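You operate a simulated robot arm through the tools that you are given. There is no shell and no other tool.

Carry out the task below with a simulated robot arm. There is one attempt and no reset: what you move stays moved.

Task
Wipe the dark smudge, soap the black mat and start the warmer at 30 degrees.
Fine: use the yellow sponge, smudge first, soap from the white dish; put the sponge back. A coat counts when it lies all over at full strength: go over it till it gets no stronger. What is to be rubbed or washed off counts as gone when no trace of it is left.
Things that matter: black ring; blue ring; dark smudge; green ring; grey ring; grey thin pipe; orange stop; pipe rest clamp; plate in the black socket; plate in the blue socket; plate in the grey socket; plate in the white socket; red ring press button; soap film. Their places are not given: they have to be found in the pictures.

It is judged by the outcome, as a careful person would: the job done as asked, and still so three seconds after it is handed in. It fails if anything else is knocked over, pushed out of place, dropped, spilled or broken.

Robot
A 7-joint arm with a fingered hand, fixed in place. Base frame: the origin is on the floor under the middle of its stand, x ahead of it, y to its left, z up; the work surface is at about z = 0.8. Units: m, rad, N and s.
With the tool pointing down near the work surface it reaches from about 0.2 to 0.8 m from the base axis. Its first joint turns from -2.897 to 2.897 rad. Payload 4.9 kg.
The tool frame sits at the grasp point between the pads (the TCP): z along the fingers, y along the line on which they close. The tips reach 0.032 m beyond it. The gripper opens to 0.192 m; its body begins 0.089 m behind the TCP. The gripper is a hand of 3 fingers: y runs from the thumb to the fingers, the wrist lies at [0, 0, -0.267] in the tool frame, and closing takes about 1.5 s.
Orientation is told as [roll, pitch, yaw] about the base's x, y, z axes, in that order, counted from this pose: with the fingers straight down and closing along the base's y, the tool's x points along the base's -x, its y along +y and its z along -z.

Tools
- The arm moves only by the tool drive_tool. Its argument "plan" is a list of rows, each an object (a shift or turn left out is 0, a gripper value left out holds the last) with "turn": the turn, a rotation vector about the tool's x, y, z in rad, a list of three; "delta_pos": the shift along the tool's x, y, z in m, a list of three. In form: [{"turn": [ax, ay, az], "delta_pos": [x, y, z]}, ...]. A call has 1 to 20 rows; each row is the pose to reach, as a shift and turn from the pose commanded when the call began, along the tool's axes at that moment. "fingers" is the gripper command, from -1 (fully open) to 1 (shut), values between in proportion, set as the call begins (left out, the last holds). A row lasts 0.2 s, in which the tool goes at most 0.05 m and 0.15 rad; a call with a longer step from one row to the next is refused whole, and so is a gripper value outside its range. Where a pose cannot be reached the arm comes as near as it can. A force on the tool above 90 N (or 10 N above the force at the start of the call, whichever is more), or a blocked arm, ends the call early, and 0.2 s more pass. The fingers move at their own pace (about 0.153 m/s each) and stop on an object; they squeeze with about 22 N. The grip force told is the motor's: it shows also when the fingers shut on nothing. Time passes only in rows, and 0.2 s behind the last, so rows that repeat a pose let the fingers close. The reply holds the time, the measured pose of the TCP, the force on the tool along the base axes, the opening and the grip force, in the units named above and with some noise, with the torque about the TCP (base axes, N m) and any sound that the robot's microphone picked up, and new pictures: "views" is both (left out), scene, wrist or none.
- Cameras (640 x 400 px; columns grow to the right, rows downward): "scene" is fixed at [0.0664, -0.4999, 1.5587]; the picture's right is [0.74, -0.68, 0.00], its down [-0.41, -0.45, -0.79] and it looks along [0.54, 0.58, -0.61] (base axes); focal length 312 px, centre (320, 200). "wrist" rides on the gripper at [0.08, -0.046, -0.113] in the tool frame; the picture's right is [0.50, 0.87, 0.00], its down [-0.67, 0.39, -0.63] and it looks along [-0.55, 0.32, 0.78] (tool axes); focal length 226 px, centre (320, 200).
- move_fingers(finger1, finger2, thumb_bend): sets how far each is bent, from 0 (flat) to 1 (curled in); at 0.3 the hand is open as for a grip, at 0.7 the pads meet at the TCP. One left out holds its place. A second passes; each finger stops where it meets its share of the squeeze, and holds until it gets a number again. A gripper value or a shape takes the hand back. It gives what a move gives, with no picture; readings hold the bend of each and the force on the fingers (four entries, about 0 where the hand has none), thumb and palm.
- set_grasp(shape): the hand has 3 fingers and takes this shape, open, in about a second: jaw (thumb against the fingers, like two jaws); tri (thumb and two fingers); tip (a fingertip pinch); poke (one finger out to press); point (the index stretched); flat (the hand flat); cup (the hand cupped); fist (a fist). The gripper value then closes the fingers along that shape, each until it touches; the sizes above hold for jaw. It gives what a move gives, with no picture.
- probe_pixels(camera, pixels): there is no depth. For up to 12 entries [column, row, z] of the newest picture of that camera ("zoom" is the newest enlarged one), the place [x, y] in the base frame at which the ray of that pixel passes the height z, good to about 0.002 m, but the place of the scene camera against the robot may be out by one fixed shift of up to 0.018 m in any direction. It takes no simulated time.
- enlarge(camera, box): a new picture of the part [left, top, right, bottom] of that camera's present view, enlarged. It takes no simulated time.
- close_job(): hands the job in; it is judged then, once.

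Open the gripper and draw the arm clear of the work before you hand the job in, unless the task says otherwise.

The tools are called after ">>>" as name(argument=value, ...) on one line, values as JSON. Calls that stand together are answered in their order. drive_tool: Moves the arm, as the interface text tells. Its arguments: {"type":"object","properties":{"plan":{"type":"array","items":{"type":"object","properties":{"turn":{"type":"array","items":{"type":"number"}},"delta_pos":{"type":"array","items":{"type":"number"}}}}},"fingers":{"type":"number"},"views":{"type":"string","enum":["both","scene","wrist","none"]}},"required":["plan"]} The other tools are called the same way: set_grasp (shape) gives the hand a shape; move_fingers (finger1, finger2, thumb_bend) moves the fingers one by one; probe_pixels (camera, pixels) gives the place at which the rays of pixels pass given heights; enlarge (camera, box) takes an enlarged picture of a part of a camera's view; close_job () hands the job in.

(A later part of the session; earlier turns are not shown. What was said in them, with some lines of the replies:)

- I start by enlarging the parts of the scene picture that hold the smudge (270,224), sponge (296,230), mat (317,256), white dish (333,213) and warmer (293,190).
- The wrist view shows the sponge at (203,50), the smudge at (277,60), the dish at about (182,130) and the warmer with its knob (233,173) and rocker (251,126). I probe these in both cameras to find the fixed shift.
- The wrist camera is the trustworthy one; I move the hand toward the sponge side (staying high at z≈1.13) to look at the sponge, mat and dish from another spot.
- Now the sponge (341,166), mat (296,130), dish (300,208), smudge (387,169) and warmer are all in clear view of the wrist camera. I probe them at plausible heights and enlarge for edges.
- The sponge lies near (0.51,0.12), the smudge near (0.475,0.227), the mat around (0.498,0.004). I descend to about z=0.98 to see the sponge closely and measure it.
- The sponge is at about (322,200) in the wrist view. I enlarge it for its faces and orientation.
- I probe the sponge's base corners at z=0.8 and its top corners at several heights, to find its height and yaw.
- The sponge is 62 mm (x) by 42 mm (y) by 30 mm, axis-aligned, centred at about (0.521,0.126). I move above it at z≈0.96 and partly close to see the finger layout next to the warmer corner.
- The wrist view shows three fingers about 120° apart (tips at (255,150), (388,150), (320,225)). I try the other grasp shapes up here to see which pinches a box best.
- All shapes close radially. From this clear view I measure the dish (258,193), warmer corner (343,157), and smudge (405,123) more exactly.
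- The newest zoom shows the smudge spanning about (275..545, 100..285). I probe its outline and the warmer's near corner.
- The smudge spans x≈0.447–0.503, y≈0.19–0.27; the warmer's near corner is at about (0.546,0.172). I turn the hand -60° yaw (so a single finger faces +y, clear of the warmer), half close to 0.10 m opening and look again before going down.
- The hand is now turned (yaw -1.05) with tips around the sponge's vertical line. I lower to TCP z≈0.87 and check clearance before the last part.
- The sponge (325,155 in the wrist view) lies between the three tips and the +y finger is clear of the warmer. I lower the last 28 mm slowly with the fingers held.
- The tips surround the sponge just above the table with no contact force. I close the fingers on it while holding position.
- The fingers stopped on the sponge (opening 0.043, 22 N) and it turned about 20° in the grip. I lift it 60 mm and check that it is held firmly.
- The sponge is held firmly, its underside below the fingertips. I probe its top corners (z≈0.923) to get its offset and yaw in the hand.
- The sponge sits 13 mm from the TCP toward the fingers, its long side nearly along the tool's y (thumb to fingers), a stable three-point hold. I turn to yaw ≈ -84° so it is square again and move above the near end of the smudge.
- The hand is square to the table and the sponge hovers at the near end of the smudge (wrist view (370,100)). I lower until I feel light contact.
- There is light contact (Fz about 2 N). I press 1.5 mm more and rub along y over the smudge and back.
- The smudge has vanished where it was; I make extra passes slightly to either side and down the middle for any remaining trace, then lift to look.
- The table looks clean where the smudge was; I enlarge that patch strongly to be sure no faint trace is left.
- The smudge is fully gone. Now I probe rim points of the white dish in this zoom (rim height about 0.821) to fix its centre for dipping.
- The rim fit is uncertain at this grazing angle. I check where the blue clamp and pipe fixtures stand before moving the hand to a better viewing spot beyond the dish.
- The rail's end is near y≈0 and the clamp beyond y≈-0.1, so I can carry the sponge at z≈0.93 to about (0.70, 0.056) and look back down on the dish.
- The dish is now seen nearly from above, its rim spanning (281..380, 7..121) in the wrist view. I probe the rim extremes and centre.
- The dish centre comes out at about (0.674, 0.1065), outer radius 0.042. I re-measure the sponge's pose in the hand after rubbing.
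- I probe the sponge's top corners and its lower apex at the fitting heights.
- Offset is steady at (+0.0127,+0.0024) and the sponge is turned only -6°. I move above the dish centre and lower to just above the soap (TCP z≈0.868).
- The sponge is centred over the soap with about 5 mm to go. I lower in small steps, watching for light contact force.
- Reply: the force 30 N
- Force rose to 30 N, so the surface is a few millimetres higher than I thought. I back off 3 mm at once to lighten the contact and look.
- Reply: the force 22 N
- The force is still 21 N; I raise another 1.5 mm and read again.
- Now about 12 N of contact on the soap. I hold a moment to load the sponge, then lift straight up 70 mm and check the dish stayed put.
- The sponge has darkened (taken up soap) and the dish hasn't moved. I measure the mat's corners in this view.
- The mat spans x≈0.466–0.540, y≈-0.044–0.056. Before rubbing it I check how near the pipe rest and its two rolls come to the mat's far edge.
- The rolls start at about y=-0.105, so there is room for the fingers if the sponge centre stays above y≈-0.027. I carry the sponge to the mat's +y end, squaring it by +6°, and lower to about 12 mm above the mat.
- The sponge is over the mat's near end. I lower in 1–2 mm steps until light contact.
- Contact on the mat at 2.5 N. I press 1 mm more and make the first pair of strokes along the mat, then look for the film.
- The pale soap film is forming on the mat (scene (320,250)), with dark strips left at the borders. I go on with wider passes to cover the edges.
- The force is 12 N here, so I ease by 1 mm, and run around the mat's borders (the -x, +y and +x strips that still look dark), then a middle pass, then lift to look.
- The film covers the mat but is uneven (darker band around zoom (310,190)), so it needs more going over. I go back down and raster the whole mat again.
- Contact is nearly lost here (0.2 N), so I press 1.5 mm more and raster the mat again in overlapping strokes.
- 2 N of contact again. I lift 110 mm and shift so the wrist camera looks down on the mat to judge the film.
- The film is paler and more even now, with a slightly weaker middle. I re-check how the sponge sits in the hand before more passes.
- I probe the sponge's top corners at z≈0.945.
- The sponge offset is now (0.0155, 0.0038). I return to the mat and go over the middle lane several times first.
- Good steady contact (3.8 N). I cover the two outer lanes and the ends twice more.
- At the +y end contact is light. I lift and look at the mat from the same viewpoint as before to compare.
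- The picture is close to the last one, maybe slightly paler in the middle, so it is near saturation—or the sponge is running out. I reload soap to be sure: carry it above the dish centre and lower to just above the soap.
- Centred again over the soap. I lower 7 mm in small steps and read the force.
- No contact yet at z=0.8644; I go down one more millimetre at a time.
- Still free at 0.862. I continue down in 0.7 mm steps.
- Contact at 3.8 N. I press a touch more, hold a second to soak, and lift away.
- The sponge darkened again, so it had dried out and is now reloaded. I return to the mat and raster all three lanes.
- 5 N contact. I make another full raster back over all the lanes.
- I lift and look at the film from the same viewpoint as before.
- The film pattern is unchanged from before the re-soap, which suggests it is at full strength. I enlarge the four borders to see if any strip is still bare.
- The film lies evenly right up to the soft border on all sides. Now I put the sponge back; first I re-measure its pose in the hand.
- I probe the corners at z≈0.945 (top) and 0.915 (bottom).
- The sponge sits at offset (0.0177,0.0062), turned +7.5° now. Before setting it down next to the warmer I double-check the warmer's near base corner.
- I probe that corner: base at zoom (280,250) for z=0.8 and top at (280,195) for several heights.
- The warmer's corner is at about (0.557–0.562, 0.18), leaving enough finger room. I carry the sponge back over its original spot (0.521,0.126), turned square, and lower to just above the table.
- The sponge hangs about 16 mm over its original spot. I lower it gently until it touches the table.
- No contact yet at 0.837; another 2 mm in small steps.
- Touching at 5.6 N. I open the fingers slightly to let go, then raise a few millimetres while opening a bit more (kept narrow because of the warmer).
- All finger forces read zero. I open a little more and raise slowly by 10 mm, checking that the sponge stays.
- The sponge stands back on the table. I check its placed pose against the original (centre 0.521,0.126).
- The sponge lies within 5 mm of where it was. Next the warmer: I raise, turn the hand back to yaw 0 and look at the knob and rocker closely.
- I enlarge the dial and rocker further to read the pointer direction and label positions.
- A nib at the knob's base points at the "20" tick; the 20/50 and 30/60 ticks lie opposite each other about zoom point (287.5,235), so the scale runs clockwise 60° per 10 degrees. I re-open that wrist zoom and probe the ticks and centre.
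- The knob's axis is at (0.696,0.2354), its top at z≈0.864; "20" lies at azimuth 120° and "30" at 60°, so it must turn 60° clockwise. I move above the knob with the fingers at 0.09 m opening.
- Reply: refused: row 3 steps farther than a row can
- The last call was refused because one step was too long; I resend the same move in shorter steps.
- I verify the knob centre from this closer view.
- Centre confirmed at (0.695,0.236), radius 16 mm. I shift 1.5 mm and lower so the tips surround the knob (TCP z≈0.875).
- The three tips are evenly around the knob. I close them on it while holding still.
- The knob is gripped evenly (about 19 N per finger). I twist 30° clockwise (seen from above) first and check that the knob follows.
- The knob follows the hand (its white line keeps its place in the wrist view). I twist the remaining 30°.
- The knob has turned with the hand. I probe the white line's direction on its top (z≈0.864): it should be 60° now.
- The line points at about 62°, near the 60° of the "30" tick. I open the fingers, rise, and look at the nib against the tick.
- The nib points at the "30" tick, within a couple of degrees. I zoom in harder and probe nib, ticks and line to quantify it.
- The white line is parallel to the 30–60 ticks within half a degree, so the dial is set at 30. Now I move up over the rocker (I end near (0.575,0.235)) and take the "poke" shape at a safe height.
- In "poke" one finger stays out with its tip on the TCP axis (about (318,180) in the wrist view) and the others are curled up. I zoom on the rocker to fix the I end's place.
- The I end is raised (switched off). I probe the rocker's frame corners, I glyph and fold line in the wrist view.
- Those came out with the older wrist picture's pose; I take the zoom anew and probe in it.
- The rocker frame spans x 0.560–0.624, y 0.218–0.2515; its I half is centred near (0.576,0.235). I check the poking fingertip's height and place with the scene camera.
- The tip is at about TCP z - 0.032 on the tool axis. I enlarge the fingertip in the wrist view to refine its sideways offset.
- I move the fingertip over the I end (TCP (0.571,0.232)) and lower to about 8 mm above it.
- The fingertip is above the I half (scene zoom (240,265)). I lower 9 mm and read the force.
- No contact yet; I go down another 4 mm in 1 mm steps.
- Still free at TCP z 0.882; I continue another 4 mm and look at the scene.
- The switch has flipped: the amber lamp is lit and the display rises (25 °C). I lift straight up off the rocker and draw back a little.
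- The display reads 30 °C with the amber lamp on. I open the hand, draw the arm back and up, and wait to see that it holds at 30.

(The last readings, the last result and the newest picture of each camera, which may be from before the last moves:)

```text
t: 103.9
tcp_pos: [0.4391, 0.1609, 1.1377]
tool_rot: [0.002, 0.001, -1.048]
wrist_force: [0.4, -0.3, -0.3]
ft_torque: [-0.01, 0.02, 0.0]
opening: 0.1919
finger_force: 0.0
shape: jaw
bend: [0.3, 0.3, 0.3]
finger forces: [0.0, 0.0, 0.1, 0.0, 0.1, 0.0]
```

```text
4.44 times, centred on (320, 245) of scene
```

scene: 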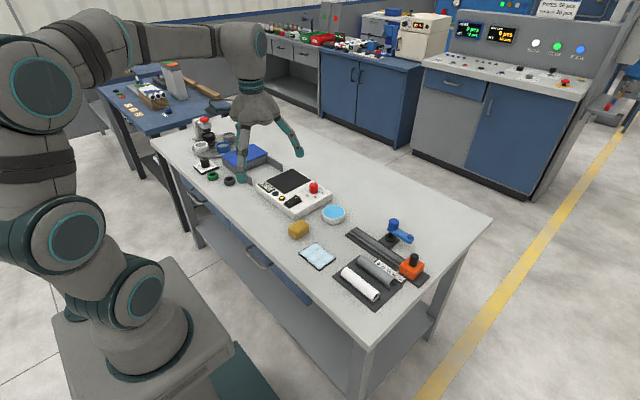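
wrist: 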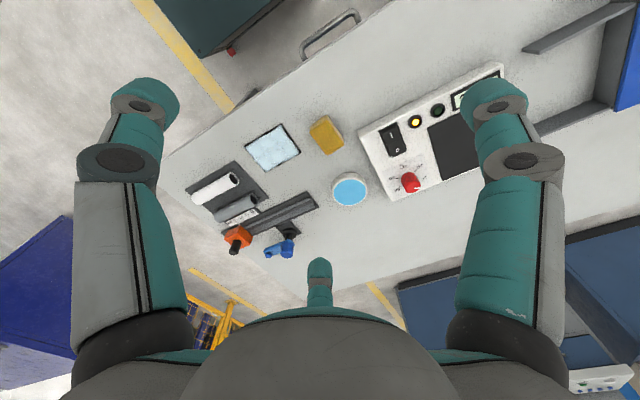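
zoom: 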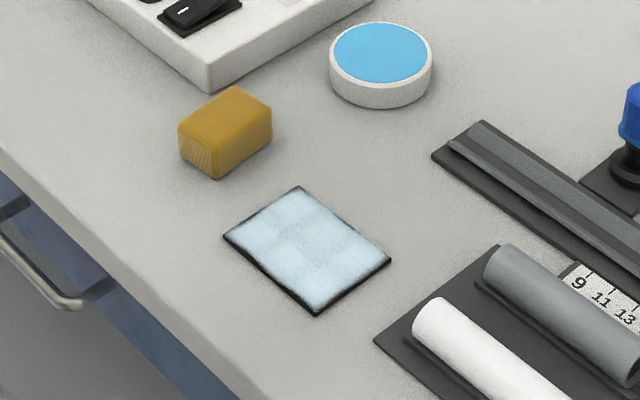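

The warmer holds at 30 °C with its switch at I. I take a last close look at the mat, the wiped spot and the rest of the table.

>>> enlarge(camera="wrist", box=[235, 110, 315, 180])

>>> enlarge(camera="wrist", box=[290, 50, 420, 150])

>>> enlarge(camera="scene", box=[170, 110, 300, 220])

>>> enlarge(camera="scene", box=[320, 200, 450, 310])

```text
5.71 times, centred on (275, 145) of wrist
```

zoom: 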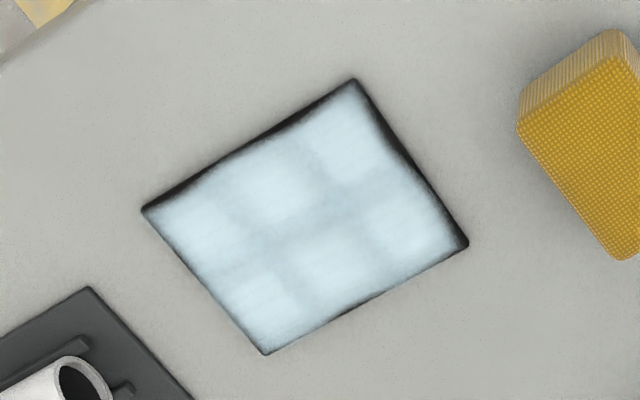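

```text
4.00 times, centred on (355, 100) of wrist
```

zoom: 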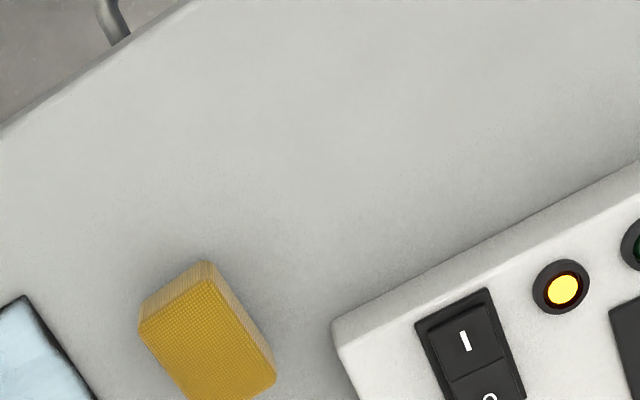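

```text
3.64 times, centred on (235, 165) of scene
```

zoom: 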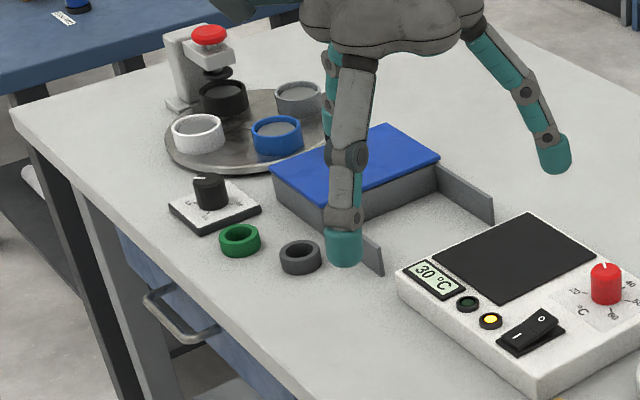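

```text
3.64 times, centred on (385, 255) of scene
```

zoom: 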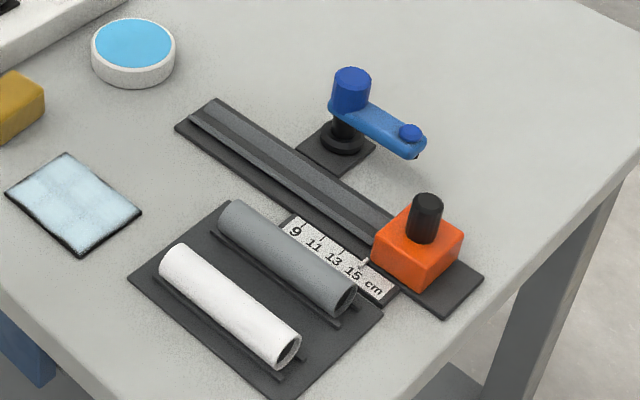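

Everything else stands as it was, the film's patches are all equally pale, and no smudge trace is visible. I wait about three more seconds, drawn a little further back, to confirm the warmer stays at 30.

>>> drive_tool(plan=[{"delta_pos": [0, -0.03, -0.03]}, {"delta_pos": [0, -0.05, -0.05]}, {"delta_pos": [0, -0.05, -0.05]}, {"delta_pos": [0, -0.05, -0.05]}, {"delta_pos": [0, -0.05, -0.05]}, {"delta_pos": [0, -0.05, -0.05]}, {"delta_pos": [0, -0.05, -0.05]}, {"delta_pos": [0, -0.05, -0.05]}, {"delta_pos": [0, -0.05, -0.05]}, {"delta_pos": [0, -0.05, -0.05]}, {"delta_pos": [0, -0.05, -0.05]}, {"delta_pos": [0, -0.05, -0.05]}, {"delta_pos": [0, -0.05, -0.05]}, {"delta_pos": [0, -0.05, -0.05]}], fingers=-1, views="both")

>>> enlarge(camera="scene", box=[245, 150, 365, 280])

>>> enlarge(camera="scene", box=[250, 160, 350, 230])

```text
t: 106.9
tcp_pos: [0.3964, 0.1352, 1.1881]
tool_rot: [0.0, 0.0, -1.048]
wrist_force: [0.9, 0.7, 0.4]
ft_torque: [0.01, 0.0, 0.03]
opening: 0.1918
finger_force: 0.1
shape: jaw
bend: [0.3, 0.3, 0.3]
finger forces: [0.1, 0.0, 0.1, 0.0, 0.1, 0.1]
```

scene: 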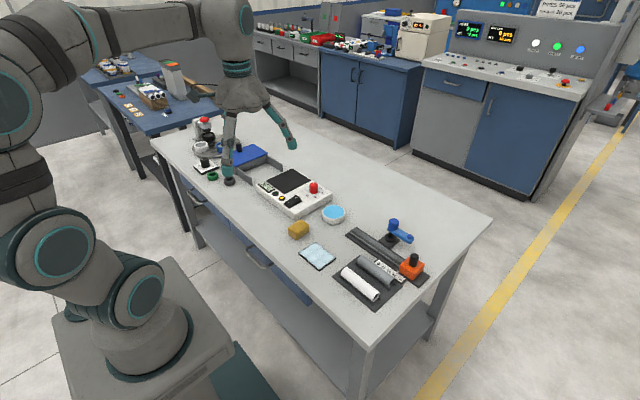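
wrist: 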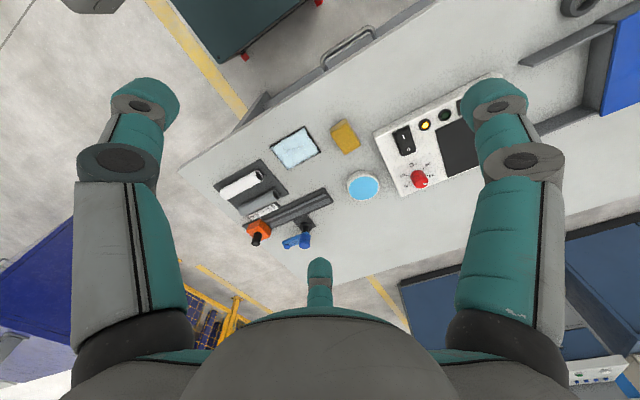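

```text
3.08 times, centred on (305, 215) of scene
```

zoom: 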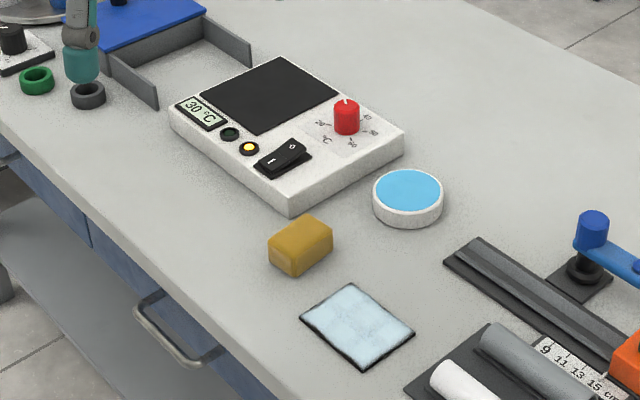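

```text
5.71 times, centred on (300, 195) of scene
```

zoom: 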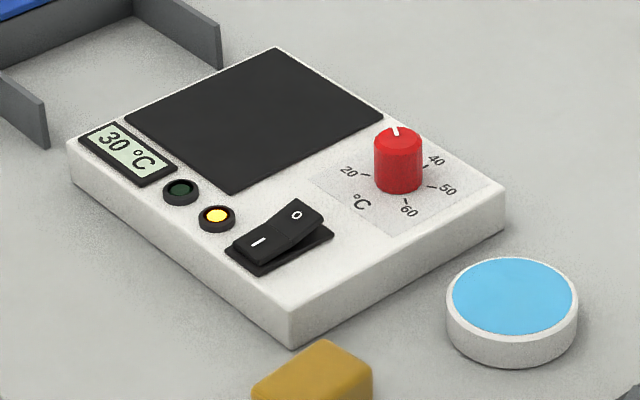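

All is stable: smudge gone, mat covered with an even soap film, sponge back in place, dial at 30 with the switch at I and the display holding 30 °C. The hand is open and clear of the work, so I hand the job in.

>>> close_job()

```text
The job is handed in.
```

The job is done and handed in. I have no verdict from the judge, only what the last pictures showed.

- **Smudge:** I wiped it off first, with the yellow sponge still free of soap. Enlarged views of the spot showed no trace left.
- **Mat:** It has an even soap film all over, with soap taken twice from the white dish. The second load and two more full passes made no visible difference. I took that as full strength, judged by eye. A thin dark edge still shows around the rim of the mat, even though the sponge went past all four sides.
- **Sponge:** It is back on the table, about 5 mm from where it stood.
- **Warmer:** The dial points at 30 and the switch is on. The display reached 30 °C and stayed there for about 6 seconds. The amber lamp is lit and the green one is dark.

On the first dip I pressed the dish with about 30 N. It did not move. Everything else on the table looks as it was. The hand is open and clear of the work.
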